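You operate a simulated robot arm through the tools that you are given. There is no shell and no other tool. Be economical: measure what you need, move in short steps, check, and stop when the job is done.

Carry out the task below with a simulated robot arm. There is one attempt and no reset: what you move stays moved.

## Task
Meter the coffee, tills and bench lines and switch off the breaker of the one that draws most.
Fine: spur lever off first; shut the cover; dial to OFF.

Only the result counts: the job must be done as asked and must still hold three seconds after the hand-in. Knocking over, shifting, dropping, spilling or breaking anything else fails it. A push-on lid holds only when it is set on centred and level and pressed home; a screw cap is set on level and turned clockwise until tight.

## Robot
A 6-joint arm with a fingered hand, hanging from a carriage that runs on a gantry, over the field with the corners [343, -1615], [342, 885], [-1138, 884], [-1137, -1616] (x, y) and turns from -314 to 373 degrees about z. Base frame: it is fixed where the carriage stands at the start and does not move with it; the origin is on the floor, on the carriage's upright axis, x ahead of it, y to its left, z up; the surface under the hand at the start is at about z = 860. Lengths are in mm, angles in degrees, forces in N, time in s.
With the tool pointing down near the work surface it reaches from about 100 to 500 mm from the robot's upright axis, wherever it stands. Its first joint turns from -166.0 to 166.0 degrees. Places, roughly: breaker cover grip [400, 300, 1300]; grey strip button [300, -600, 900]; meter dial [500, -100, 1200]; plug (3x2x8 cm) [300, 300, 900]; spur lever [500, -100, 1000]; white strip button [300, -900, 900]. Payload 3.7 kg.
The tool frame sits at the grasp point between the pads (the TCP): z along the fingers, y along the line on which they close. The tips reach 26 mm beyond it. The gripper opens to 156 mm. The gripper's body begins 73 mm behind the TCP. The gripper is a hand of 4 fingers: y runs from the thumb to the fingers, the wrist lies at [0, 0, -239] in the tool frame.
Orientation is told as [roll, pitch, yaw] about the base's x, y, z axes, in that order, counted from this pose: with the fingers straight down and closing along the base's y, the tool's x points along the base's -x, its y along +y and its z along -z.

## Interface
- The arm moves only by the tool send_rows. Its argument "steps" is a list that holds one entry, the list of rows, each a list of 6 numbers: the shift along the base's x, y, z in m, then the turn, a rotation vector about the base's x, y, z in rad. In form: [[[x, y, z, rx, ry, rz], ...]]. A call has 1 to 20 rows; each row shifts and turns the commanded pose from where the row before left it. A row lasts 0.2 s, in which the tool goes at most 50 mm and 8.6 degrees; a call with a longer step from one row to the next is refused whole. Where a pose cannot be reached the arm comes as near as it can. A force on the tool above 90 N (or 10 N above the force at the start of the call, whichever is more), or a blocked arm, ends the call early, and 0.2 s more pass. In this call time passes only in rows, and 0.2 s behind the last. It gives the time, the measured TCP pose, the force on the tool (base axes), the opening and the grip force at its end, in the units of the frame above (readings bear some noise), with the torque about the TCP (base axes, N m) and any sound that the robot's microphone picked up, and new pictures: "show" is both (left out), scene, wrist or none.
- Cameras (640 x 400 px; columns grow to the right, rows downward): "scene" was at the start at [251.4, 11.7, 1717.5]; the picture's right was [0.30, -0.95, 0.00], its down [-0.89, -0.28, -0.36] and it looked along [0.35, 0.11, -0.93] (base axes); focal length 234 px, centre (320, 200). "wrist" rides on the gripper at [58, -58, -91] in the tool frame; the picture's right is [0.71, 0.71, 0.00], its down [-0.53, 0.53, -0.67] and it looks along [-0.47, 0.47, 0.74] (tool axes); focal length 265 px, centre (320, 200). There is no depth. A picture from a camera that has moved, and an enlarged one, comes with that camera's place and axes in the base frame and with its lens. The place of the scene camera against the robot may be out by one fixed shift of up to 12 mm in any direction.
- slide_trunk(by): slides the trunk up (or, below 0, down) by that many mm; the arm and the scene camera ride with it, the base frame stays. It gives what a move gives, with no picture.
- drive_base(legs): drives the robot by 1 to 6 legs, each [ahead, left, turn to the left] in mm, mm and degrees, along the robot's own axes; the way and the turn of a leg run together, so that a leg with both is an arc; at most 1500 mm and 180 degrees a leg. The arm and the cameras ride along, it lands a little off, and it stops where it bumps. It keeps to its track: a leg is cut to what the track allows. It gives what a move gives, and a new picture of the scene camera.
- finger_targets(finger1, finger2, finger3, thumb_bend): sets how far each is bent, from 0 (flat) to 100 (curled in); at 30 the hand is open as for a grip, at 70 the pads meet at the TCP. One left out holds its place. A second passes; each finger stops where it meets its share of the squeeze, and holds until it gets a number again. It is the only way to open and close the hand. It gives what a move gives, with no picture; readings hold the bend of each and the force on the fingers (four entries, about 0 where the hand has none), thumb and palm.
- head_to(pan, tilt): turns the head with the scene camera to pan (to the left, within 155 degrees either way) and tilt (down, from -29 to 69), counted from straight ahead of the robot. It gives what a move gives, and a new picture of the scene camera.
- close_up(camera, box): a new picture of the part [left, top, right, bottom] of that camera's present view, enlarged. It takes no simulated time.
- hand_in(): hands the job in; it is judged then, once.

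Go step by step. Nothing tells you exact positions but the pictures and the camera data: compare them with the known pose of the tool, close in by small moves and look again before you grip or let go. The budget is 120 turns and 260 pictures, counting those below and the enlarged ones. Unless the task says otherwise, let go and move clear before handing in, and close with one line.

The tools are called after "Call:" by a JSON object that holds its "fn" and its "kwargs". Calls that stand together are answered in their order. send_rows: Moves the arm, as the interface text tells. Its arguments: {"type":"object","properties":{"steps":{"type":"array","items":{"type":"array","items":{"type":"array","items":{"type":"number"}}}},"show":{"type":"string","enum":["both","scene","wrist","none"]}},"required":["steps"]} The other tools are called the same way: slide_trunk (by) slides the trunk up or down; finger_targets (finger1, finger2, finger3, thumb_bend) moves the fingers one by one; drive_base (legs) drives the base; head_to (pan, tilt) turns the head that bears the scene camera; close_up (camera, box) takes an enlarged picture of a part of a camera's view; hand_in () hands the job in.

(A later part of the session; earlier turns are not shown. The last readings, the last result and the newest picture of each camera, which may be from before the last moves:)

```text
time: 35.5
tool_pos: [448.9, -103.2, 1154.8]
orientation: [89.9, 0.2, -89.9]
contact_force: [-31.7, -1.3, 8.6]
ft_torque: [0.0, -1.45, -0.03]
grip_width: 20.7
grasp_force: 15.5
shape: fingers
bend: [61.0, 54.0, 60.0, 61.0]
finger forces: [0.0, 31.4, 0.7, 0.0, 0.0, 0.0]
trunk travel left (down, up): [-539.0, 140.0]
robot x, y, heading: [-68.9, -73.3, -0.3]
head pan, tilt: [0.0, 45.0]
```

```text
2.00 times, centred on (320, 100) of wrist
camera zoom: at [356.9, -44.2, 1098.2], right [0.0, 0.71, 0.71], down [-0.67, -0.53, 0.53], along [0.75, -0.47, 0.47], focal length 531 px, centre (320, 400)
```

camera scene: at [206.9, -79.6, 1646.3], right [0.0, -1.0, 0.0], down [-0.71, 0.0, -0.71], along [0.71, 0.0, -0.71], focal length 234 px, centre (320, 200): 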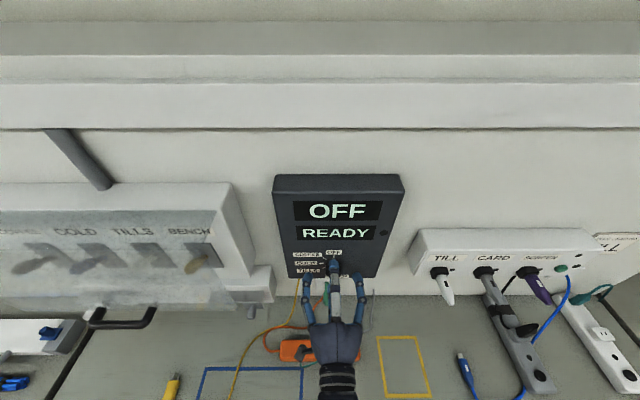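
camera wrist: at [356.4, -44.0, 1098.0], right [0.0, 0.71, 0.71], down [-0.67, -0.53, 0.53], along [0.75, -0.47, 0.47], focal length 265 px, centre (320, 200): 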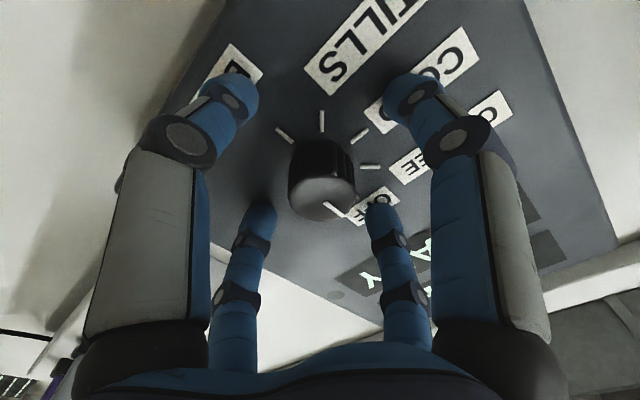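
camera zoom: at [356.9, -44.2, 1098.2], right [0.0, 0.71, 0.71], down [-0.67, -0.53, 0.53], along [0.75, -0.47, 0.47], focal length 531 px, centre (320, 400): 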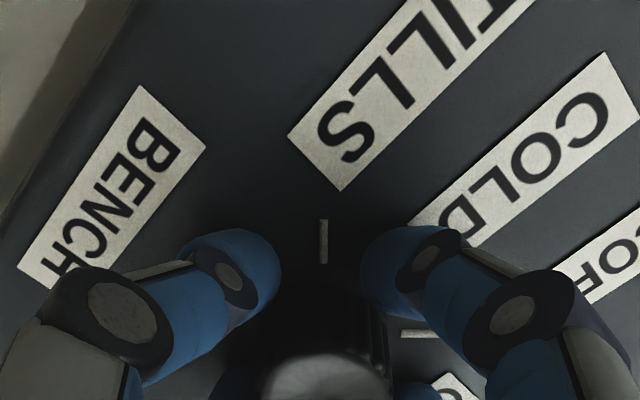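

The prongs press on the meter face; I back off 6 mm and then grip.

Call:
{"fn": "send_rows", "kwargs": {"steps": [[[-0.006, 0.0, 0.001, 0, 0, 0]]], "show": "none"}}

Call:
{"fn": "finger_targets", "kwargs": {"finger1": 64, "finger2": 64, "finger3": 64, "thumb_bend": 64}}

Call:
{"fn": "close_up", "kwargs": {"camera": "wrist", "box": [160, 0, 480, 200]}}

```text
time: 35.9
tool_pos: [446.8, -102.5, 1156.2]
orientation: [89.7, 0.0, -89.8]
contact_force: [2.0, -0.9, 0.2]
ft_torque: [0.04, 0.0, -0.02]
grip_width: 20.3
grasp_force: 1.1
shape: fingers
bend: [61.0, 59.0, 60.0, 61.0]
finger forces: [0.1, 1.3, 0.9, 0.0, 0.0, 0.0]
trunk travel left (down, up): [-539.0, 140.0]
robot x, y, heading: [-71.5, -76.6, -0.0]
head pan, tilt: [0.0, 45.0]
```

```text
time: 36.9
tool_pos: [446.3, -104.0, 1157.9]
orientation: [90.0, 0.1, -89.9]
contact_force: [5.0, -1.3, -1.6]
ft_torque: [0.01, 0.03, 0.03]
grip_width: 14.6
grasp_force: 4.3
shape: fingers
bend: [63.0, 61.0, 61.0, 63.0]
finger forces: [1.2, 2.7, 2.9, 0.0, 1.9, 0.0]
trunk travel left (down, up): [-539.0, 140.0]
robot x, y, heading: [-71.9, -74.8, -0.1]
head pan, tilt: [0.0, 45.0]
```

```text
2.00 times, centred on (320, 100) of wrist
camera zoom: at [354.5, -44.1, 1099.5], right [0.0, 0.71, 0.71], down [-0.67, -0.53, 0.53], along [0.75, -0.47, 0.47], focal length 531 px, centre (320, 400)
```

zoom: 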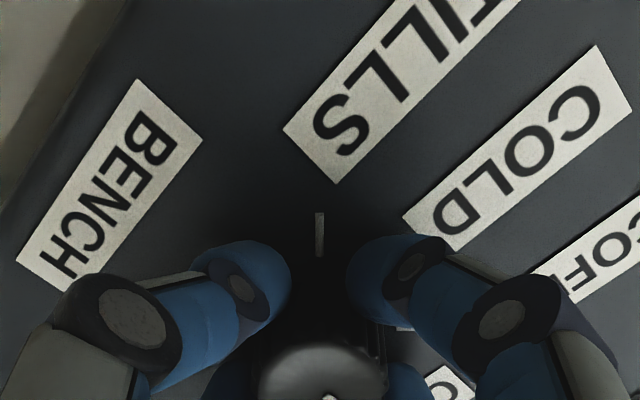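

Now all four prongs hold the knob. I squeeze a little more and turn 45° anticlockwise toward COFFEE.

Call:
{"fn": "finger_targets", "kwargs": {"finger1": 69, "finger2": 69, "finger3": 69, "thumb_bend": 69}}

Call:
{"fn": "send_rows", "kwargs": {"steps": [[[0, 0, 0, -0.131, 0, 0], [0, 0, 0, -0.131, 0, 0], [0, 0, 0, -0.131, 0, 0], [0, 0, 0, -0.131, 0, 0], [0, 0, 0, -0.131, 0, 0], [0, 0, 0, -0.131, 0, 0]]], "show": "both"}}

Call:
{"fn": "close_up", "kwargs": {"camera": "scene", "box": [260, 170, 420, 300]}}

```text
time: 37.9
tool_pos: [446.1, -102.3, 1158.2]
orientation: [89.9, 0.1, -89.8]
contact_force: [4.6, 0.1, -3.3]
ft_torque: [0.03, 0.1, 0.02]
grip_width: 12.9
grasp_force: 13.7
shape: fingers
bend: [64.0, 61.0, 61.0, 64.0]
finger forces: [4.9, 6.9, 7.1, 0.0, 8.4, 0.0]
trunk travel left (down, up): [-539.0, 140.0]
robot x, y, heading: [-74.5, -75.4, -0.4]
head pan, tilt: [0.0, 45.0]
```

```text
time: 39.3
tool_pos: [445.8, -104.4, 1157.4]
orientation: [89.8, -45.1, -89.9]
contact_force: [7.3, -7.9, -6.6]
ft_torque: [0.03, 0.23, -0.26]
grip_width: 13.4
grasp_force: 14.2
shape: fingers
bend: [64.0, 62.0, 61.0, 63.0]
finger forces: [4.7, 5.3, 7.3, 0.0, 10.8, 0.1]
trunk travel left (down, up): [-539.0, 140.0]
robot x, y, heading: [-72.6, -70.7, -0.4]
head pan, tilt: [0.0, 45.0]
camera scene: at [207.2, -80.1, 1646.4], right [0.0, -1.0, 0.0], down [-0.71, 0.0, -0.71], along [0.71, 0.0, -0.71], focal length 234 px, centre (320, 200)
camera wrist: at [353.9, -103.1, 1075.6], right [0.0, 1.0, 0.0], down [-0.67, 0.0, 0.75], along [0.75, 0.0, 0.67], focal length 265 px, centre (320, 200)
```

scene: 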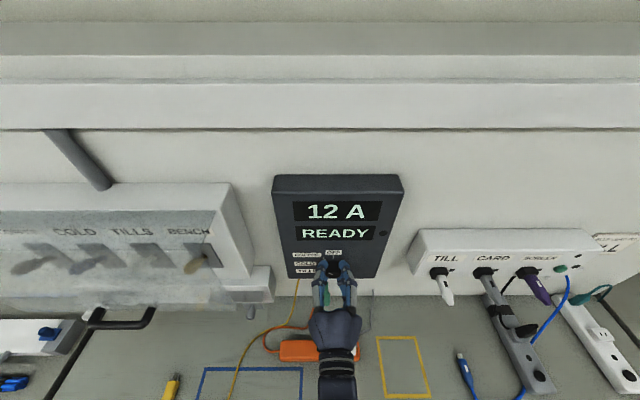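
wrist: 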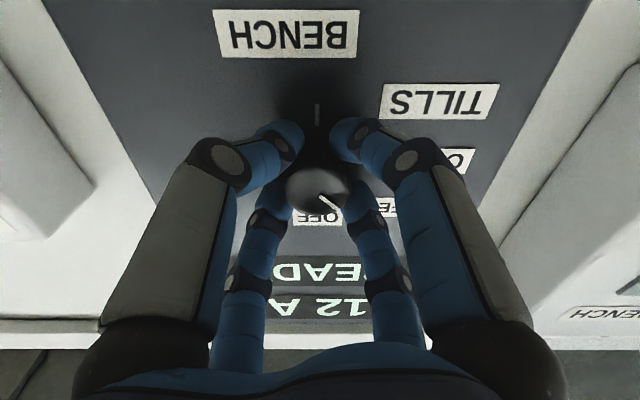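

```text
3.08 times, centred on (340, 235) of scene
camera zoom: at [207.2, -80.1, 1646.4], right [0.0, -1.0, 0.0], down [-0.71, 0.0, -0.71], along [0.71, 0.0, -0.71], focal length 719 px, centre (258, 92)
```

zoom: 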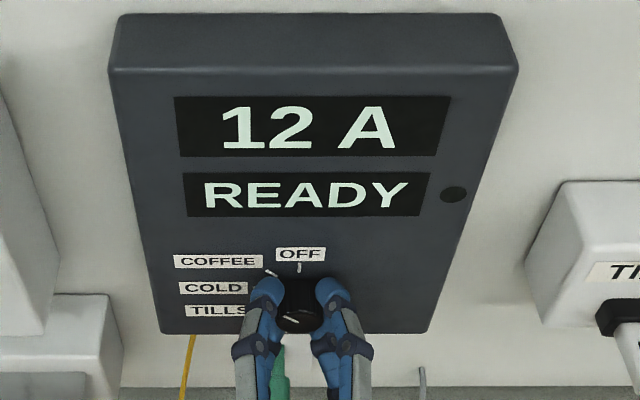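

COFFEE reads 12 A. On by 90° to TILLS.

Call:
{"fn": "send_rows", "kwargs": {"steps": [[[0, 0, 0, -0.131, 0, 0], [0, 0, 0, -0.131, 0, 0], [0, 0, 0, -0.131, 0, 0], [0, 0, 0, -0.131, 0, 0], [0, 0, 0, -0.131, 0, 0], [0, 0, 0, -0.131, 0, 0], [0, 0, 0, -0.131, 0, 0], [0, 0, 0, -0.131, 0, 0], [0, 0, 0, -0.131, 0, 0], [0, 0, 0, -0.131, 0, 0], [0, 0, 0, -0.131, 0, 0], [0, 0, 0, -0.131, 0, 0]]], "show": "wrist"}}

Call:
{"fn": "close_up", "kwargs": {"camera": "scene", "box": [260, 170, 420, 300]}}

```text
time: 41.9
tool_pos: [444.4, -104.9, 1158.9]
orientation: [-90.1, -44.7, 89.7]
contact_force: [1.9, -16.6, 3.1]
ft_torque: [0.06, -0.14, -0.45]
grip_width: 13.6
grasp_force: 16.5
shape: fingers
bend: [63.0, 63.0, 63.0, 63.0]
finger forces: [7.7, 5.3, 5.8, 0.0, 13.1, 0.0]
trunk travel left (down, up): [-539.0, 140.0]
robot x, y, heading: [-72.3, -74.6, -0.2]
head pan, tilt: [0.0, 45.0]
camera wrist: at [353.8, -185.9, 1159.1], right [0.0, 0.0, -1.0], down [-0.66, 0.75, 0.0], along [0.75, 0.66, 0.0], focal length 265 px, centre (320, 200)
```

wrist: 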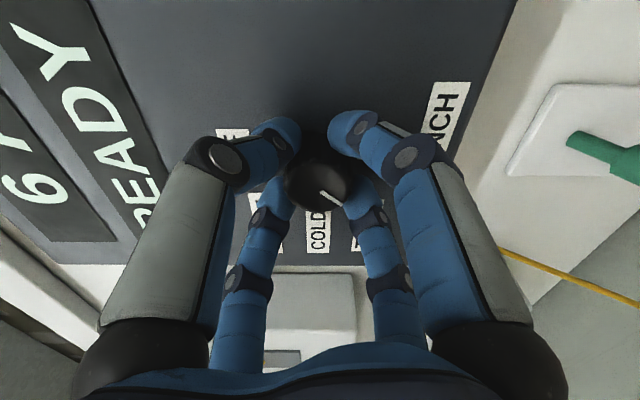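

```text
3.08 times, centred on (340, 235) of scene
camera zoom: at [207.2, -80.6, 1646.5], right [0.0, -1.0, 0.0], down [-0.71, 0.0, -0.71], along [0.71, 0.0, -0.71], focal length 719 px, centre (258, 92)
```

zoom: 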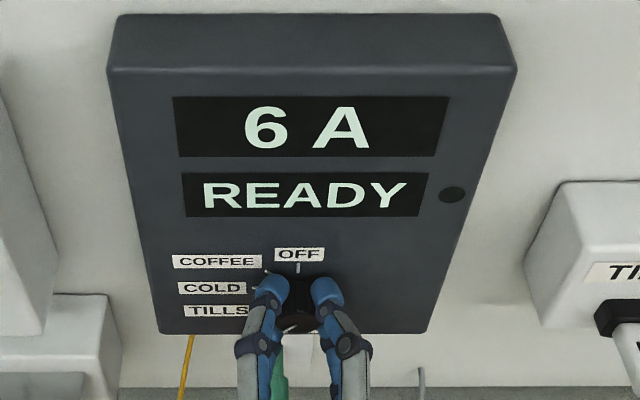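

TILLS reads 6 A. On by 45° to BENCH.

Call:
{"fn": "send_rows", "kwargs": {"steps": [[[0, 0, 0, -0.131, 0, 0], [0, 0, 0, -0.131, 0, 0], [0, 0, 0, -0.131, 0, 0], [0, 0, 0, -0.131, 0, 0], [0, 0, 0, -0.131, 0, 0], [0, 0, 0, -0.131, 0, 0]]], "show": "both"}}

Call:
{"fn": "close_up", "kwargs": {"camera": "scene", "box": [260, 170, 420, 300]}}

```text
time: 43.3
tool_pos: [445.8, -108.4, 1161.2]
orientation: [-89.8, 0.1, 90.6]
contact_force: [11.6, 2.8, 4.3]
ft_torque: [0.04, -0.1, 0.08]
grip_width: 13.1
grasp_force: 12.3
shape: fingers
bend: [64.0, 63.0, 62.0, 64.0]
finger forces: [4.1, 6.5, 7.8, 0.1, 7.5, 0.0]
out of reach, approached as far as the arm can: row 6
trunk travel left (down, up): [-539.0, 140.0]
robot x, y, heading: [-70.6, -71.4, -0.1]
head pan, tilt: [0.0, 45.0]
camera scene: at [208.1, -78.7, 1646.6], right [0.0, -1.0, 0.0], down [-0.71, 0.0, -0.71], along [0.71, 0.0, -0.71], focal length 234 px, centre (320, 200)
camera wrist: at [354.3, -166.7, 1219.3], right [0.01, -0.71, -0.71], down [-0.68, 0.52, -0.53], along [0.74, 0.48, -0.48], focal length 265 px, centre (320, 200)
```

scene: 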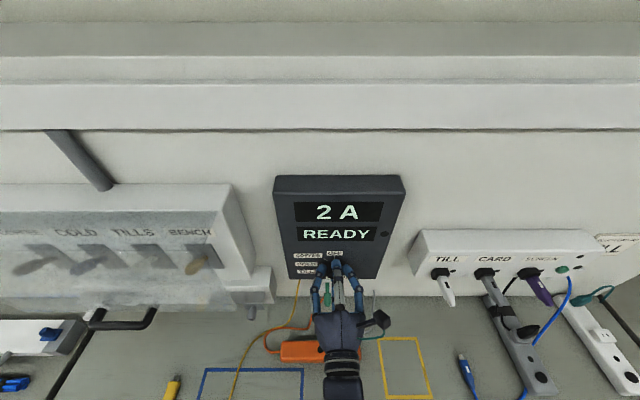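
wrist: 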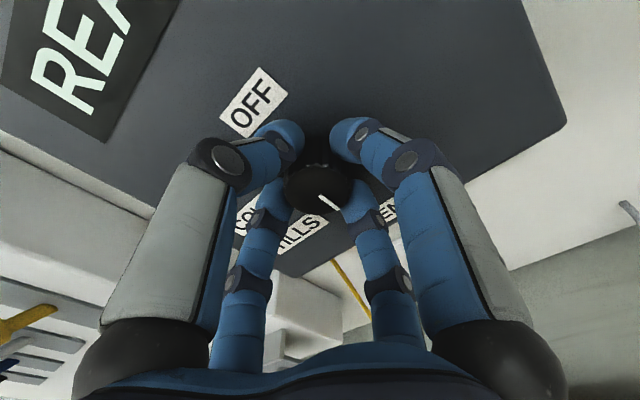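

```text
3.08 times, centred on (340, 235) of scene
camera zoom: at [208.1, -78.7, 1646.6], right [0.0, -1.0, 0.0], down [-0.71, 0.0, -0.71], along [0.71, 0.0, -0.71], focal length 719 px, centre (258, 92)
```

zoom: 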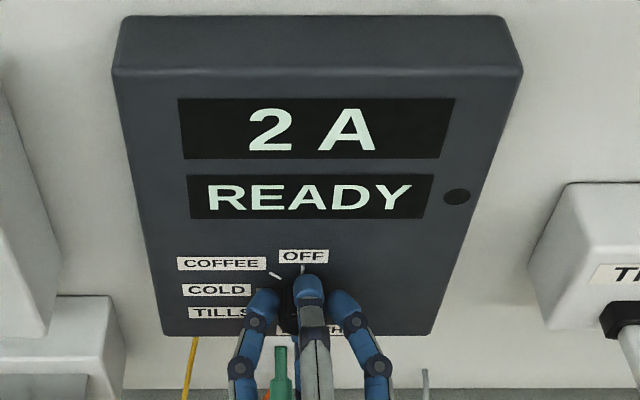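

Bench reads 2 A, so COFFEE (12 A) is the one to switch off. I turn the dial back 180° to OFF.

Call:
{"fn": "send_rows", "kwargs": {"steps": [[[0, 0.002, -0.001, 0.131, 0, 0], [0, 0.002, -0.001, 0.131, 0, 0], [0, 0, -0.001, 0.131, 0, 0], [0, 0, 0, 0.131, 0, 0], [0, 0, 0, 0.131, 0, 0], [0, 0, 0, 0.131, 0, 0], [0, 0, 0, 0.131, 0, 0], [0, 0, 0, 0.131, 0, 0], [0, 0, 0, 0.131, 0, 0], [0, 0, 0, 0.131, 0, 0], [0, 0, 0, 0.131, 0, 0], [0, 0, 0, 0.131, 0, 0]]], "show": "none"}}

Call:
{"fn": "send_rows", "kwargs": {"steps": [[[0, 0, 0, 0.131, 0, 0], [0, 0, 0, 0.131, 0, 0], [0, 0, 0, 0.131, 0, 0], [0, 0, 0, 0.131, 0, 0], [0, 0, 0, 0.131, 0, 0], [0, 0, 0, 0.131, 0, 0], [0, 0, 0, 0.131, 0, 0], [0, 0, 0, 0.131, 0, 0], [0, 0, 0, 0.131, 0, 0], [0, 0, 0, 0.131, 0, 0], [0, 0, 0, 0.131, 0, 0], [0, 0, 0, 0.131, 0, 0]]], "show": "both"}}

Call:
{"fn": "close_up", "kwargs": {"camera": "scene", "box": [260, 170, 420, 300]}}

```text
time: 45.9
tool_pos: [444.3, -108.1, 1159.4]
orientation: [26.9, -89.9, -26.9]
contact_force: [14.3, 0.2, -5.2]
ft_torque: [0.0, 0.1, -0.04]
grip_width: 13.5
grasp_force: 12.5
shape: fingers
bend: [64.0, 62.0, 62.0, 64.0]
finger forces: [5.5, 7.9, 5.3, 0.1, 6.3, 0.0]
trunk travel left (down, up): [-539.0, 140.0]
robot x, y, heading: [-77.6, -72.8, -0.7]
head pan, tilt: [0.0, 45.0]
```

```text
time: 48.5
tool_pos: [444.2, -106.9, 1158.9]
orientation: [90.0, 0.2, -89.6]
contact_force: [11.0, 11.3, -7.9]
ft_torque: [-0.03, 0.22, 0.29]
grip_width: 13.7
grasp_force: 14.3
shape: fingers
bend: [63.0, 63.0, 63.0, 64.0]
finger forces: [7.7, 6.2, 4.6, 0.0, 9.8, 0.0]
trunk travel left (down, up): [-539.0, 140.0]
robot x, y, heading: [-72.4, -72.9, -0.2]
head pan, tilt: [0.0, 45.0]
camera scene: at [207.4, -78.8, 1646.6], right [0.0, -1.0, 0.0], down [-0.71, 0.0, -0.71], along [0.71, 0.0, -0.71], focal length 234 px, centre (320, 200)
camera wrist: at [352.0, -47.7, 1100.9], right [0.0, 0.7, 0.71], down [-0.67, -0.53, 0.52], along [0.75, -0.47, 0.47], focal length 265 px, centre (320, 200)
```

scene: 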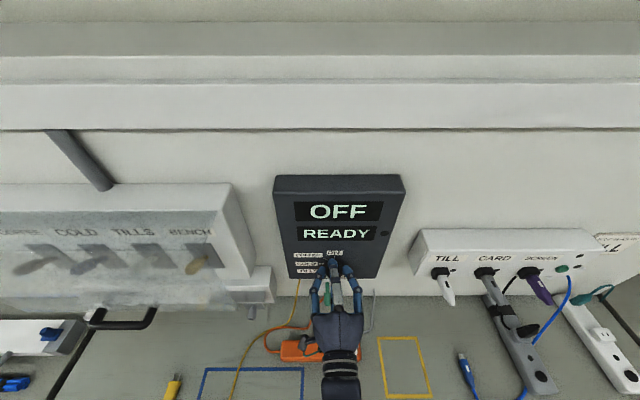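
wrist: 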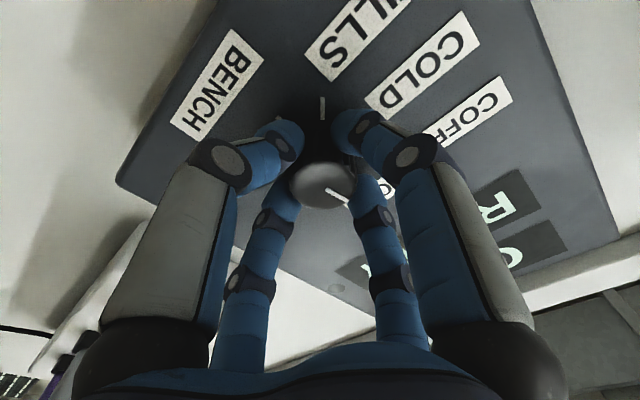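

```text
3.08 times, centred on (340, 235) of scene
camera zoom: at [207.4, -78.8, 1646.6], right [0.0, -1.0, 0.0], down [-0.71, 0.0, -0.71], along [0.71, 0.0, -0.71], focal length 719 px, centre (258, 92)
```

zoom: 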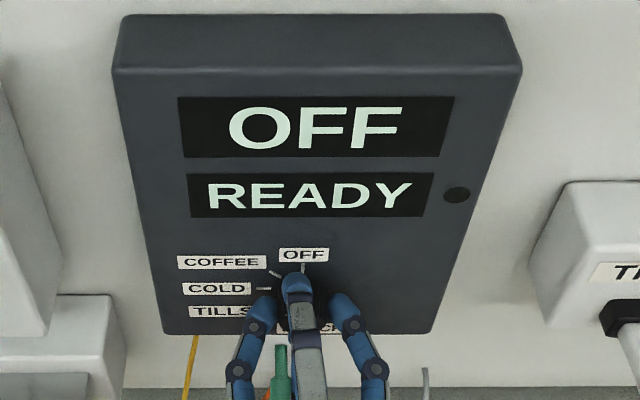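

The dial is back at OFF. I release, back out, and drive to view the breaker box.

Call:
{"fn": "finger_targets", "kwargs": {"finger1": 46, "finger2": 46, "finger3": 46, "thumb_bend": 46}}

Call:
{"fn": "send_rows", "kwargs": {"steps": [[[-0.02, 0, 0, 0, 0, 0], [-0.03, 0, 0, 0, 0, 0], [-0.03, 0, 0, 0, 0, 0]]], "show": "scene"}}

Call:
{"fn": "drive_base", "kwargs": {"legs": [[-250, 0, 0], [0, 400, 0]]}}

Call:
{"fn": "head_to", "kwargs": {"pan": 0, "tilt": 40}}

Call:
{"fn": "close_up", "kwargs": {"camera": "scene", "box": [160, 60, 480, 300]}}

```text
time: 49.5
tool_pos: [442.8, -107.9, 1158.9]
orientation: [90.1, 0.1, -89.9]
contact_force: [-0.2, -0.2, -0.1]
ft_torque: [0.01, 0.03, 0.0]
grip_width: 61.6
grasp_force: 0.0
shape: fingers
bend: [46.0, 46.0, 46.0, 46.0]
finger forces: [0.0, 0.1, 0.1, 0.0, 0.0, 0.1]
trunk travel left (down, up): [-539.0, 140.0]
robot x, y, heading: [-72.4, -72.1, -0.2]
head pan, tilt: [0.0, 45.0]
```

```text
time: 50.3
tool_pos: [362.4, -109.4, 1160.1]
orientation: [90.0, 0.0, -89.9]
contact_force: [0.3, -0.9, -0.4]
ft_torque: [-0.02, 0.02, 0.01]
grip_width: 61.9
grasp_force: 0.2
shape: fingers
bend: [46.0, 46.0, 46.0, 46.0]
finger forces: [0.0, 0.1, 0.0, 0.0, 0.0, 0.0]
trunk travel left (down, up): [-539.0, 140.0]
robot x, y, heading: [-72.4, -70.6, -0.1]
head pan, tilt: [0.0, 45.0]
camera scene: at [207.1, -79.6, 1646.4], right [0.0, -1.0, 0.0], down [-0.71, 0.0, -0.71], along [0.71, 0.0, -0.71], focal length 234 px, centre (320, 200)
```

scene: 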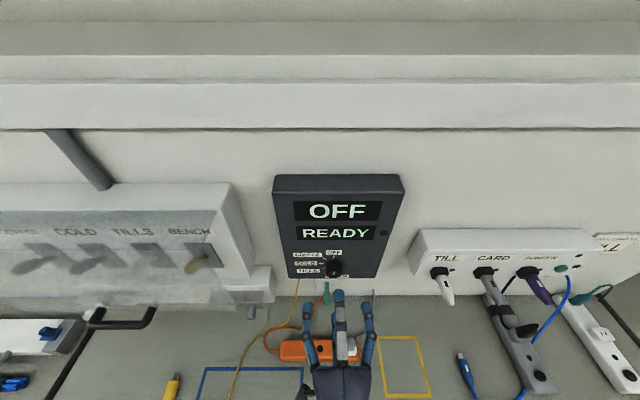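

```text
time: 54.2
tool_pos: [110.1, 291.8, 1159.1]
orientation: [89.9, 0.1, -89.4]
contact_force: [-1.0, 0.2, 0.2]
ft_torque: [-0.03, -0.02, 0.03]
grip_width: 61.6
grasp_force: 0.1
shape: fingers
bend: [46.0, 46.0, 46.0, 46.0]
finger forces: [0.1, 0.0, 0.0, 0.0, 0.0, 0.0]
trunk travel left (down, up): [-539.0, 140.0]
robot x, y, heading: [-325.8, 323.6, 0.3]
head pan, tilt: [0.0, 45.0]
camera scene: at [-44.9, 320.1, 1646.3], right [0.0, -1.0, 0.0], down [-0.71, 0.0, -0.71], along [0.71, 0.0, -0.71], focal length 234 px, centre (320, 200)
```

scene: 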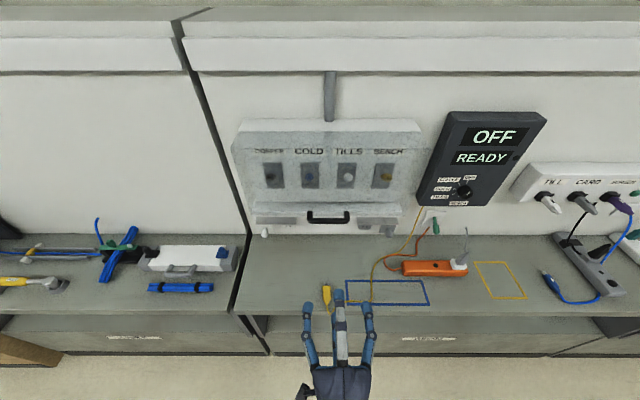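

```text
time: 54.8
tool_pos: [110.8, 292.7, 1160.3]
orientation: [90.0, 0.2, -89.3]
contact_force: [0.2, -0.1, 0.8]
ft_torque: [0.01, 0.0, 0.01]
grip_width: 61.9
grasp_force: 0.0
shape: fingers
bend: [46.0, 46.0, 46.0, 46.0]
finger forces: [0.0, 0.0, 0.1, 0.0, 0.0, 0.1]
trunk travel left (down, up): [-539.0, 140.0]
robot x, y, heading: [-322.0, 325.7, 0.0]
head pan, tilt: [0.0, 40.0]
camera scene: at [-41.2, 320.2, 1653.6], right [0.0, -1.0, 0.0], down [-0.64, 0.0, -0.77], along [0.77, 0.0, -0.64], focal length 234 px, centre (320, 200)
```

scene: 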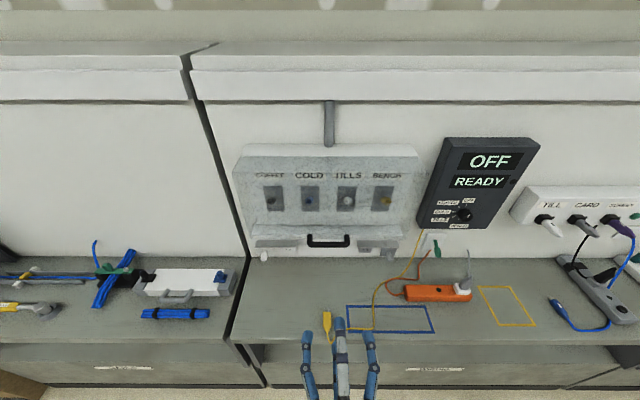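

```text
1.67 times, centred on (320, 180) of scene
camera zoom: at [-41.2, 320.2, 1653.6], right [0.0, -1.0, 0.0], down [-0.64, 0.0, -0.77], along [0.77, 0.0, -0.64], focal length 389 px, centre (320, 233)
```

zoom: 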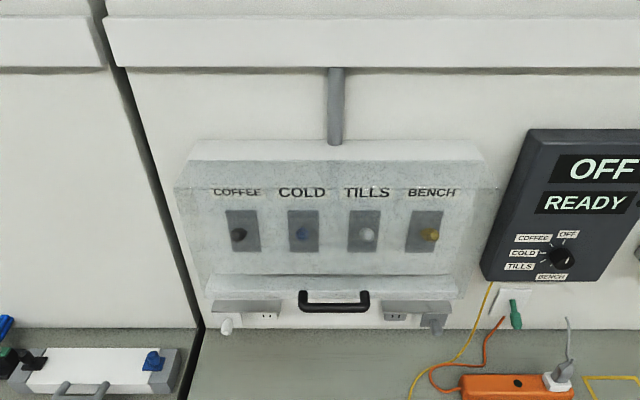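

The strip light is out and the meter is off. I now get a side view of the breaker cover to understand its hinge.

Call:
{"fn": "drive_base", "kwargs": {"legs": [[100, -500, 0]]}}

Call:
{"fn": "slide_trunk", "kwargs": {"by": -170}}

Call:
{"fn": "head_to", "kwargs": {"pan": 60, "tilt": 20}}

Call:
{"fn": "close_up", "kwargs": {"camera": "scene", "box": [160, 80, 480, 280]}}

```text
time: 57.8
tool_pos: [214.1, -209.1, 1158.9]
orientation: [90.0, 0.1, -89.3]
contact_force: [0.6, -1.2, -1.1]
ft_torque: [-0.02, 0.01, -0.02]
grip_width: 62.1
grasp_force: 0.2
shape: fingers
bend: [46.0, 46.0, 46.0, 46.0]
finger forces: [0.0, 0.1, 0.1, 0.0, 0.0, 0.1]
trunk travel left (down, up): [-539.0, 140.0]
robot x, y, heading: [-221.8, -181.6, 0.5]
head pan, tilt: [0.0, 40.0]
camera scene: at [61.5, -181.7, 1653.6], right [0.01, -1.0, 0.0], down [-0.64, 0.0, -0.77], along [0.77, 0.01, -0.64], focal length 234 px, centre (320, 200)
```

scene: 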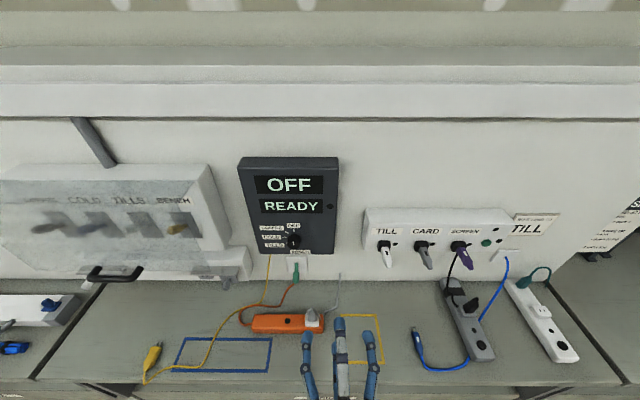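

```text
time: 59.8
tool_pos: [212.7, -209.1, 988.7]
orientation: [90.0, 0.1, -89.3]
contact_force: [-0.4, 0.4, -0.4]
ft_torque: [0.03, -0.01, 0.0]
grip_width: 61.8
grasp_force: 0.1
shape: fingers
bend: [46.0, 46.0, 46.0, 46.0]
finger forces: [0.0, 0.0, 0.1, 0.0, 0.0, 0.1]
trunk travel left (down, up): [-369.0, 310.0]
robot x, y, heading: [-222.4, -181.2, 0.5]
head pan, tilt: [0.0, 40.0]
```

```text
time: 61.0
tool_pos: [213.2, -209.2, 989.7]
orientation: [89.9, 0.0, -89.2]
contact_force: [0.3, -0.8, -0.6]
ft_torque: [-0.02, 0.01, 0.01]
grip_width: 61.9
grasp_force: 0.1
shape: fingers
bend: [46.0, 46.0, 46.0, 46.0]
finger forces: [0.0, 0.0, 0.0, 0.1, 0.1, 0.0]
trunk travel left (down, up): [-369.0, 310.0]
robot x, y, heading: [-221.4, -179.2, 0.5]
head pan, tilt: [60.0, 20.0]
camera scene: at [22.6, -101.3, 1515.0], right [0.87, -0.49, 0.0], down [-0.17, -0.3, -0.94], along [0.47, 0.82, -0.34], focal length 234 px, centre (320, 200)
```

scene: 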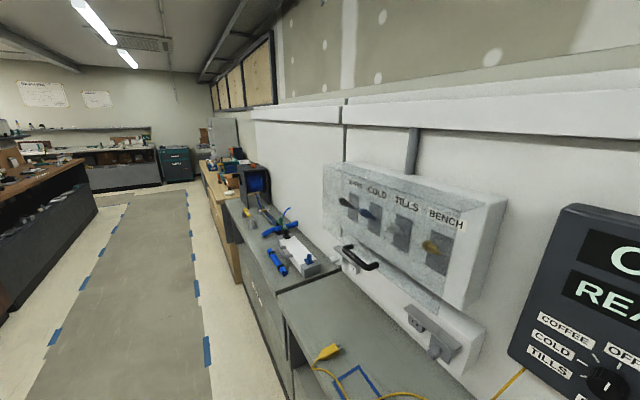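

```text
2.00 times, centred on (320, 180) of scene
camera zoom: at [22.6, -101.3, 1515.0], right [0.87, -0.49, 0.0], down [-0.17, -0.3, -0.94], along [0.47, 0.82, -0.34], focal length 467 px, centre (320, 240)
```

zoom: 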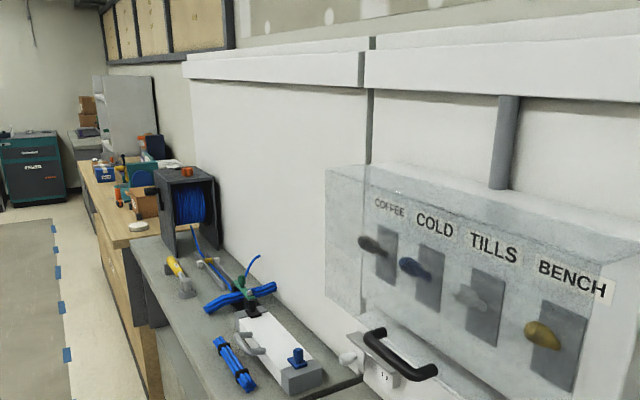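

Call:
{"fn": "close_up", "kwargs": {"camera": "scene", "box": [300, 140, 520, 360]}}

```text
1.82 times, centred on (410, 250) of scene
camera zoom: at [22.6, -101.3, 1515.0], right [0.87, -0.49, 0.0], down [-0.17, -0.3, -0.94], along [0.47, 0.82, -0.34], focal length 425 px, centre (156, 109)
```

zoom: 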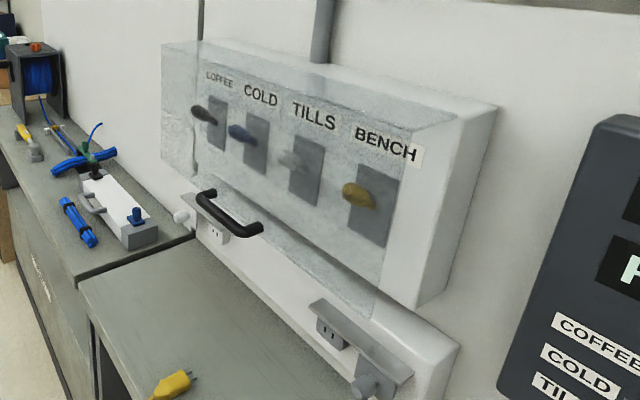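

The cover is a clear hood hinged at top with a horizontal handle bar at about (357, 304, 1154). I position the hand before it, top and thumb prongs open, side prongs wide.

Call:
{"fn": "slide_trunk", "kwargs": {"by": 165}}

Call:
{"fn": "finger_targets", "kwargs": {"finger1": 25, "finger2": 46, "finger3": 25, "thumb_bend": 46}}

Call:
{"fn": "drive_base", "kwargs": {"legs": [[0, 514, -0.5], [75, 0, 0]]}}

Call:
{"fn": "head_to", "kwargs": {"pan": 0, "tilt": 50}}

Call:
{"fn": "send_rows", "kwargs": {"steps": [[[0, 0, 0.001, 0, 0, 0]]], "show": "wrist"}}

```text
time: 62.9
tool_pos: [212.8, -209.2, 1153.4]
orientation: [90.0, 0.1, -89.2]
contact_force: [-0.2, -0.1, 1.0]
ft_torque: [0.01, -0.04, 0.04]
grip_width: 61.9
grasp_force: 0.0
shape: fingers
bend: [46.0, 46.0, 46.0, 46.0]
finger forces: [0.0, 0.0, 0.0, 0.0, 0.1, 0.0]
trunk travel left (down, up): [-534.0, 145.0]
robot x, y, heading: [-220.8, -179.3, 0.6]
head pan, tilt: [60.0, 20.0]
```

```text
time: 63.9
tool_pos: [214.6, -210.3, 1153.5]
orientation: [90.0, 0.0, -89.3]
contact_force: [-0.2, -0.6, 0.5]
ft_torque: [0.01, 0.03, 0.0]
grip_width: 92.3
grasp_force: 0.1
shape: fingers
bend: [25.0, 46.0, 25.0, 46.0]
finger forces: [0.0, 0.0, 0.0, 0.0, 0.0, 0.0]
trunk travel left (down, up): [-534.0, 145.0]
robot x, y, heading: [-223.1, -177.9, 0.5]
head pan, tilt: [60.0, 20.0]
```

```text
time: 67.6
tool_pos: [287.6, 307.8, 1153.7]
orientation: [90.1, 0.1, -89.8]
contact_force: [0.4, 0.2, 0.2]
ft_torque: [0.0, 0.01, 0.03]
grip_width: 92.0
grasp_force: 0.1
shape: fingers
bend: [25.0, 46.0, 25.0, 46.0]
finger forces: [0.0, 0.0, 0.0, 0.1, 0.0, 0.0]
trunk travel left (down, up): [-534.0, 145.0]
robot x, y, heading: [-147.1, 343.8, -0.0]
head pan, tilt: [60.0, 20.0]
camera scene: at [96.6, 417.7, 1680.0], right [0.87, -0.5, 0.0], down [-0.17, -0.3, -0.94], along [0.47, 0.81, -0.34], focal length 234 px, centre (320, 200)
```

scene: 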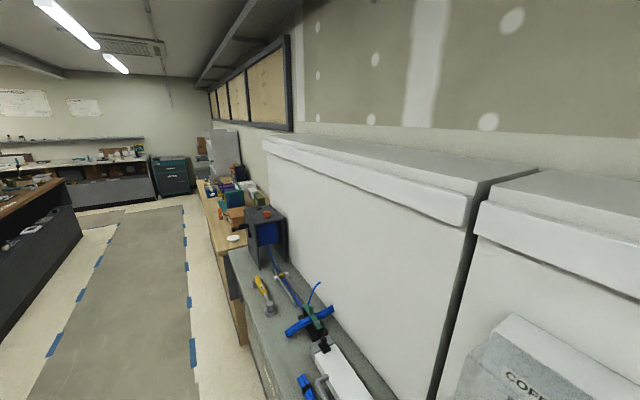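

```text
time: 68.9
tool_pos: [287.5, 307.7, 1153.1]
orientation: [89.9, 0.0, -89.7]
contact_force: [0.5, 1.3, 0.0]
ft_torque: [-0.01, 0.0, 0.02]
grip_width: 92.1
grasp_force: 0.0
shape: fingers
bend: [25.0, 46.0, 25.0, 46.0]
finger forces: [0.0, 0.1, 0.0, 0.0, 0.1, 0.1]
trunk travel left (down, up): [-534.0, 145.0]
robot x, y, heading: [-153.4, 342.3, 0.2]
head pan, tilt: [0.0, 50.0]
camera scene: at [127.1, 337.1, 1634.4], right [0.0, -1.0, 0.0], down [-0.77, 0.0, -0.64], along [0.64, 0.0, -0.77], focal length 234 px, centre (320, 200)
```

scene: 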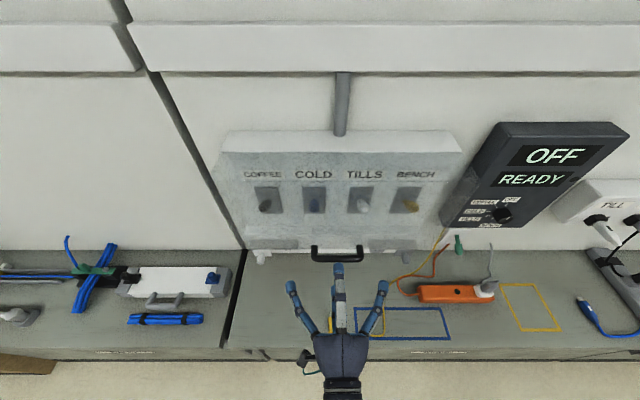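

```text
time: 69.3
tool_pos: [287.7, 308.5, 1154.7]
orientation: [90.1, 0.1, -89.7]
contact_force: [-0.6, 0.1, 0.2]
ft_torque: [0.01, -0.04, 0.02]
grip_width: 92.2
grasp_force: 0.1
shape: fingers
bend: [25.0, 46.0, 25.0, 46.0]
finger forces: [0.0, 0.1, 0.1, 0.0, 0.0, 0.0]
trunk travel left (down, up): [-534.0, 145.0]
robot x, y, heading: [-148.5, 342.0, 0.2]
head pan, tilt: [0.0, 50.0]
camera wrist: at [194.8, 366.6, 1096.7], right [0.0, 0.71, 0.71], down [-0.67, -0.53, 0.53], along [0.75, -0.47, 0.47], focal length 265 px, centre (320, 200)
```

wrist: 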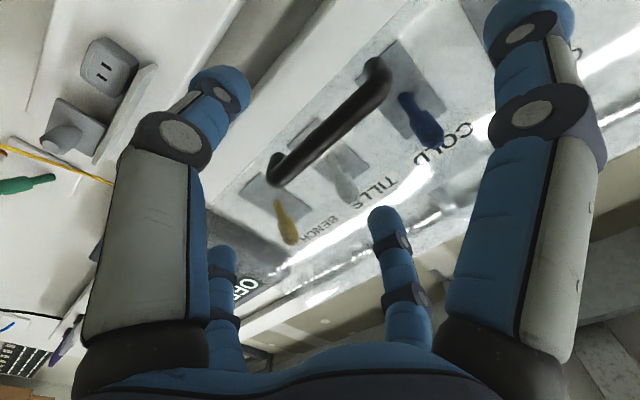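

Handle bar seems at (362, 308, 1154), in line with the hand. I advance until the bar lies between top prong and thumb.

Call:
{"fn": "send_rows", "kwargs": {"steps": [[[0.03, 0, 0.001, 0, 0, 0], [0.03, 0, 0, 0, 0, 0]]], "show": "both"}}

Call:
{"fn": "close_up", "kwargs": {"camera": "scene", "box": [270, 210, 410, 330]}}

```text
time: 69.9
tool_pos: [346.9, 308.7, 1157.1]
orientation: [90.0, -0.1, -89.6]
contact_force: [0.9, 0.2, 0.2]
ft_torque: [-0.01, -0.03, -0.02]
grip_width: 92.4
grasp_force: 0.0
shape: fingers
bend: [25.0, 46.0, 25.0, 46.0]
finger forces: [0.0, 0.0, 0.0, 0.0, 0.1, 0.0]
trunk travel left (down, up): [-534.0, 145.0]
robot x, y, heading: [-152.1, 343.0, 0.1]
head pan, tilt: [0.0, 50.0]
camera scene: at [127.0, 337.1, 1634.4], right [0.0, -1.0, 0.0], down [-0.77, 0.0, -0.64], along [0.64, 0.0, -0.77], focal length 234 px, centre (320, 200)
camera wrist: at [254.6, 367.0, 1098.3], right [0.0, 0.71, 0.71], down [-0.66, -0.53, 0.53], along [0.75, -0.47, 0.47], focal length 265 px, centre (320, 200)
```

scene: 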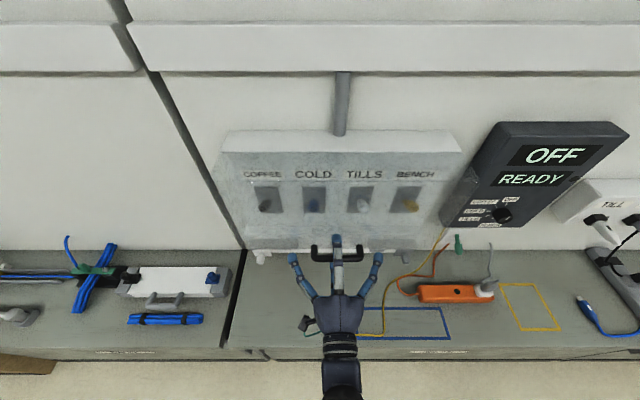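
wrist: 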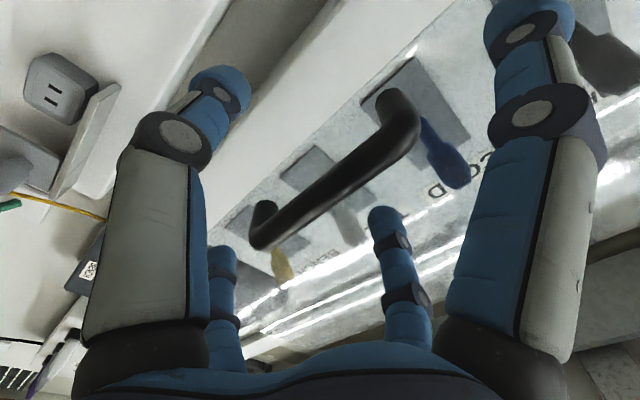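

```text
3.33 times, centred on (340, 270) of scene
camera zoom: at [127.0, 337.1, 1634.4], right [0.0, -1.0, 0.0], down [-0.77, 0.0, -0.64], along [0.64, 0.0, -0.77], focal length 779 px, centre (253, -33)
```

zoom: 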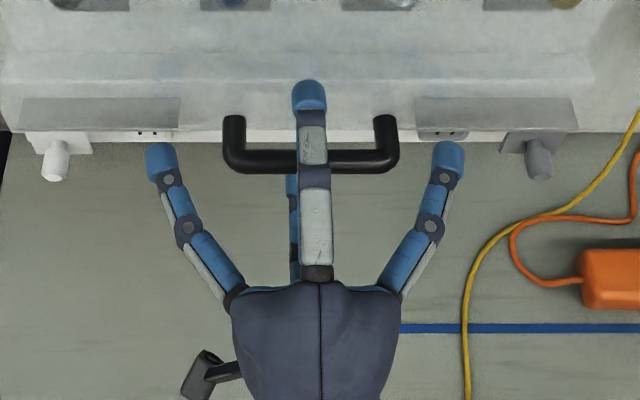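

The bar lies between the upper prong and thumb. I close these two.

Call:
{"fn": "finger_targets", "kwargs": {"finger2": 68, "thumb_bend": 68}}

Call:
{"fn": "close_up", "kwargs": {"camera": "scene", "box": [270, 210, 410, 330]}}

Call:
{"fn": "close_up", "kwargs": {"camera": "wrist", "box": [160, 40, 480, 240]}}

```text
time: 70.9
tool_pos: [346.1, 307.9, 1156.2]
orientation: [90.0, 0.0, -89.6]
contact_force: [0.3, -0.2, 0.3]
ft_torque: [0.0, 0.0, -0.01]
grip_width: 77.8
grasp_force: 0.3
shape: fingers
bend: [25.0, 67.0, 25.0, 68.0]
finger forces: [0.0, 0.7, 0.0, 0.0, 0.1, 0.1]
trunk travel left (down, up): [-534.0, 145.0]
robot x, y, heading: [-151.3, 342.5, 0.3]
head pan, tilt: [0.0, 50.0]
```

```text
3.33 times, centred on (340, 270) of scene
camera zoom: at [127.1, 337.1, 1634.4], right [0.0, -1.0, 0.0], down [-0.77, 0.0, -0.64], along [0.64, 0.0, -0.77], focal length 779 px, centre (253, -33)
```

zoom: 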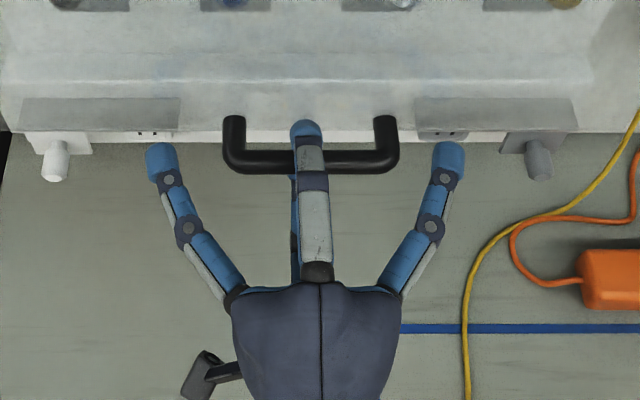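

```text
2.00 times, centred on (320, 140) of wrist
camera zoom: at [254.6, 366.8, 1098.3], right [0.0, 0.71, 0.71], down [-0.67, -0.53, 0.53], along [0.75, -0.47, 0.47], focal length 531 px, centre (320, 320)
```

zoom: 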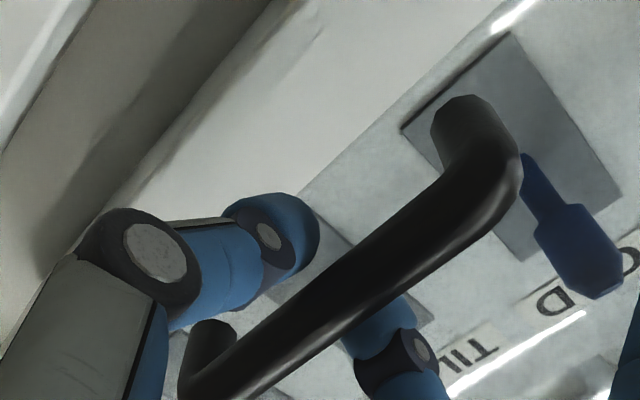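

The bar is caged between the prongs. I pull outward carefully and look at the forces.

Call:
{"fn": "send_rows", "kwargs": {"steps": [[[-0.01, 0, 0, 0, 0, 0], [-0.01, 0, 0, 0, 0, 0], [-0.01, 0, 0.001, 0, 0, 0], [-0.01, 0, 0.002, 0, 0, 0]]], "show": "scene"}}

Call:
{"fn": "close_up", "kwargs": {"camera": "scene", "box": [210, 120, 470, 300]}}

```text
time: 71.9
tool_pos: [309.2, 308.4, 1160.4]
orientation: [90.2, 0.1, -89.7]
contact_force: [7.9, 0.1, 7.7]
ft_torque: [0.01, 0.05, -0.02]
grip_width: 77.5
grasp_force: 5.1
shape: fingers
bend: [25.0, 61.0, 25.0, 68.0]
finger forces: [0.0, 10.1, 0.0, 0.0, 0.1, 0.0]
trunk travel left (down, up): [-534.0, 145.0]
robot x, y, heading: [-149.7, 340.1, 0.2]
head pan, tilt: [0.0, 50.0]
camera scene: at [127.8, 337.1, 1634.9], right [0.0, -1.0, 0.0], down [-0.77, 0.0, -0.64], along [0.64, 0.0, -0.77], focal length 234 px, centre (320, 200)
```

scene: 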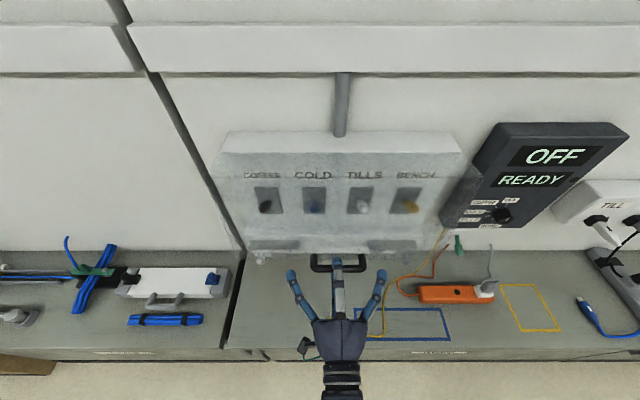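

```text
2.22 times, centred on (340, 210) of scene
camera zoom: at [127.8, 337.1, 1634.9], right [0.0, -1.0, 0.0], down [-0.77, 0.0, -0.64], along [0.64, 0.0, -0.77], focal length 519 px, centre (276, 178)
```

zoom: 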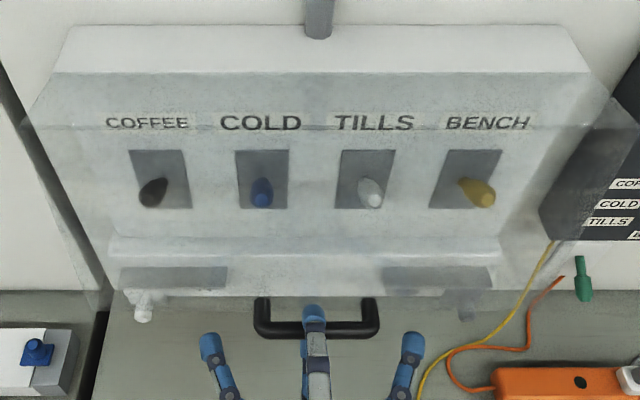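

The cover swings out about its top edge. To have reach for the whole arc, I set it back, let go, raise the trunk, and re-grip.

Call:
{"fn": "send_rows", "kwargs": {"steps": [[[0.012, 0, 0, 0, 0, 0], [0.012, 0, 0, 0, 0, 0], [0.012, 0, -0.002, 0, 0, 0]]], "show": "none"}}

Call:
{"fn": "finger_targets", "kwargs": {"finger2": 46, "thumb_bend": 46}}

Call:
{"fn": "send_rows", "kwargs": {"steps": [[[-0.03, 0, 0, 0, 0, 0], [-0.03, 0, 0, 0, 0, 0], [0, 0, -0.025, 0, 0, 0], [0, 0, -0.03, 0, 0, 0], [0, 0, -0.03, 0, 0, 0], [0, 0, -0.03, 0, 0, 0], [0, 0, -0.028, 0, 0, 0]]], "show": "scene"}}

Call:
{"fn": "slide_trunk", "kwargs": {"by": 143}}

```text
time: 72.7
tool_pos: [343.0, 308.7, 1156.0]
orientation: [90.0, 0.0, -89.8]
contact_force: [1.0, -0.1, 2.1]
ft_torque: [0.01, -0.05, -0.05]
grip_width: 77.7
grasp_force: 0.6
shape: fingers
bend: [25.0, 66.0, 25.0, 68.0]
finger forces: [0.0, 1.4, 0.1, 0.1, 0.1, 0.0]
trunk travel left (down, up): [-534.0, 145.0]
robot x, y, heading: [-147.6, 341.0, -0.0]
head pan, tilt: [0.0, 50.0]
```

```text
time: 73.7
tool_pos: [342.9, 307.2, 1157.2]
orientation: [90.1, 0.1, -89.7]
contact_force: [-0.5, 0.5, -0.5]
ft_torque: [0.0, 0.02, -0.01]
grip_width: 92.3
grasp_force: 0.0
shape: fingers
bend: [25.0, 46.0, 25.0, 46.0]
finger forces: [0.0, 0.0, 0.0, 0.0, 0.0, 0.0]
trunk travel left (down, up): [-534.0, 145.0]
robot x, y, heading: [-149.0, 341.5, 0.0]
head pan, tilt: [0.0, 50.0]
```

```text
time: 75.3
tool_pos: [281.3, 309.6, 1012.8]
orientation: [90.1, 0.1, -89.7]
contact_force: [-0.7, 0.0, -0.6]
ft_torque: [0.0, 0.0, 0.0]
grip_width: 92.4
grasp_force: 0.1
shape: fingers
bend: [25.0, 46.0, 25.0, 46.0]
finger forces: [0.1, 0.0, 0.0, 0.1, 0.0, 0.1]
trunk travel left (down, up): [-534.0, 145.0]
robot x, y, heading: [-150.6, 341.8, 0.1]
head pan, tilt: [0.0, 50.0]
camera scene: at [127.0, 337.1, 1634.4], right [0.0, -1.0, 0.0], down [-0.77, 0.0, -0.64], along [0.64, 0.0, -0.77], focal length 234 px, centre (320, 200)
```

scene: 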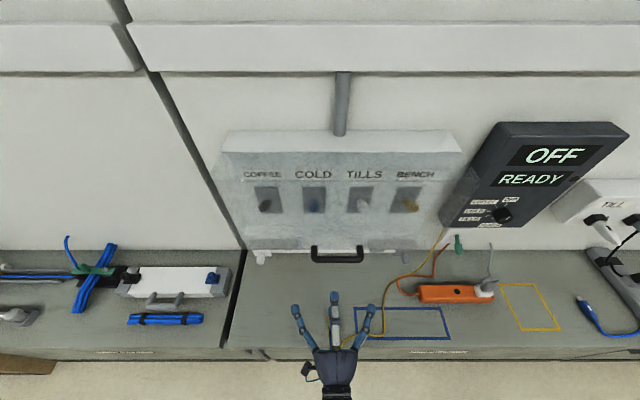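

```text
time: 77.0
tool_pos: [282.2, 308.9, 1157.0]
orientation: [89.9, 0.0, -89.6]
contact_force: [-0.3, 0.8, 0.3]
ft_torque: [0.01, -0.02, 0.0]
grip_width: 92.3
grasp_force: 0.0
shape: fingers
bend: [25.0, 46.0, 25.0, 46.0]
finger forces: [0.1, 0.1, 0.0, 0.0, 0.0, 0.0]
trunk travel left (down, up): [-677.0, 2.0]
robot x, y, heading: [-151.6, 339.4, -0.0]
head pan, tilt: [0.0, 50.0]
```

I re-grip the bar and follow the hinge arc (hinge about x 450, z 1362) for the first 34°.

Call:
{"fn": "send_rows", "kwargs": {"steps": [[[0.032, 0, 0, 0, 0, 0], [0.032, 0, 0, 0, 0, 0]]], "show": "none"}}

Call:
{"fn": "finger_targets", "kwargs": {"finger2": 68, "thumb_bend": 68}}

Call:
{"fn": "send_rows", "kwargs": {"steps": [[[-0.0239, 0, 0.0138, 0, 0.12, 0], [-0.0221, 0, 0.0166, 0, 0.12, 0], [-0.0199, 0, 0.0191, 0, 0.12, 0]]], "show": "scene"}}

```text
time: 77.6
tool_pos: [346.7, 308.3, 1155.4]
orientation: [89.9, 0.0, -89.6]
contact_force: [0.4, 0.1, -0.4]
ft_torque: [-0.03, 0.0, -0.02]
grip_width: 92.2
grasp_force: 0.0
shape: fingers
bend: [25.0, 46.0, 25.0, 46.0]
finger forces: [0.1, 0.0, 0.0, 0.0, 0.0, 0.1]
trunk travel left (down, up): [-677.0, 2.0]
robot x, y, heading: [-145.1, 340.6, 0.0]
head pan, tilt: [0.0, 50.0]
```

```text
time: 78.6
tool_pos: [346.4, 308.2, 1156.4]
orientation: [90.1, 0.2, -89.7]
contact_force: [0.6, -0.1, 0.1]
ft_torque: [0.02, 0.03, 0.04]
grip_width: 77.5
grasp_force: 0.1
shape: fingers
bend: [25.0, 68.0, 25.0, 68.0]
finger forces: [0.1, 0.5, 0.0, 0.0, 0.0, 0.0]
trunk travel left (down, up): [-677.0, 2.0]
robot x, y, heading: [-146.9, 341.9, -0.1]
head pan, tilt: [0.0, 50.0]
```

```text
time: 79.4
tool_pos: [279.8, 309.0, 1207.5]
orientation: [69.3, 0.2, -89.9]
contact_force: [2.5, 0.3, 0.1]
ft_torque: [0.0, 0.01, -0.02]
grip_width: 77.9
grasp_force: 1.4
shape: fingers
bend: [25.0, 66.0, 25.0, 68.0]
finger forces: [0.1, 2.3, 0.0, 0.0, 0.6, 0.1]
trunk travel left (down, up): [-677.0, 2.0]
robot x, y, heading: [-151.6, 339.3, -0.0]
head pan, tilt: [0.0, 50.0]
camera scene: at [127.2, 337.1, 1777.5], right [0.0, -1.0, 0.0], down [-0.77, 0.0, -0.64], along [0.64, 0.0, -0.77], focal length 234 px, centre (320, 200)
```

scene: 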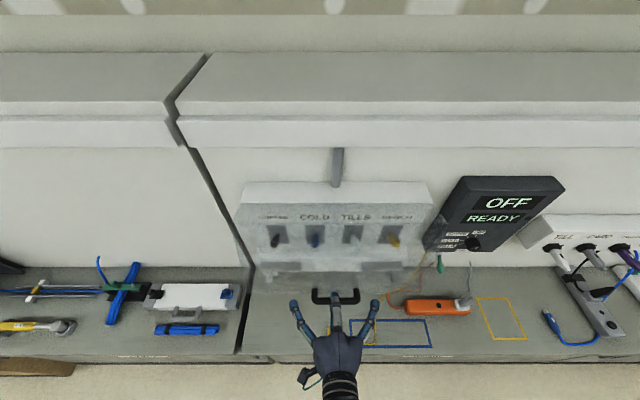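

Forces are tiny; the arc fits. I follow on.

Call:
{"fn": "send_rows", "kwargs": {"steps": [[[-0.0176, 0, 0.0214, 0, 0.12, 0], [-0.0148, 0, 0.0232, 0, 0.12, 0], [-0.012, 0, 0.025, 0, 0.12, 0], [-0.0088, 0, 0.0261, 0, 0.12, 0]]], "show": "scene"}}

```text
time: 80.4
tool_pos: [238.9, 338.2, 1212.2]
orientation: [59.7, 0.3, -89.9]
contact_force: [0.0, -0.3, 0.1]
ft_torque: [0.0, -0.02, -0.03]
grip_width: 77.7
grasp_force: 0.1
shape: fingers
bend: [25.0, 68.0, 25.0, 68.0]
finger forces: [0.0, 0.0, 0.0, 0.0, 0.0, 0.1]
out of reach, approached as far as the arm can: row 1, 2, 3, 4
trunk travel left (down, up): [-677.0, 2.0]
robot x, y, heading: [-145.9, 341.6, -0.0]
head pan, tilt: [0.0, 50.0]
camera scene: at [127.0, 337.1, 1777.4], right [0.0, -1.0, 0.0], down [-0.77, 0.0, -0.64], along [0.64, 0.0, -0.77], focal length 234 px, centre (320, 200)
```

scene: 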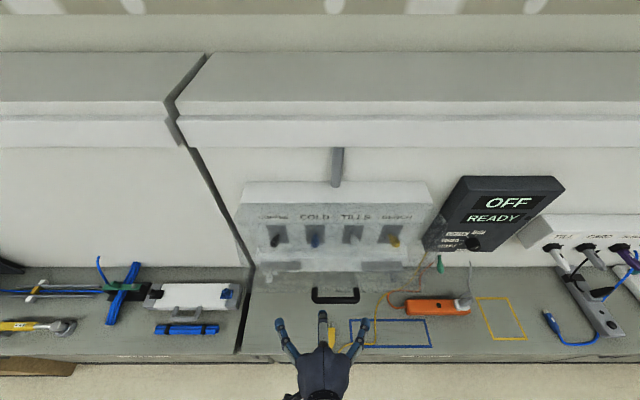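

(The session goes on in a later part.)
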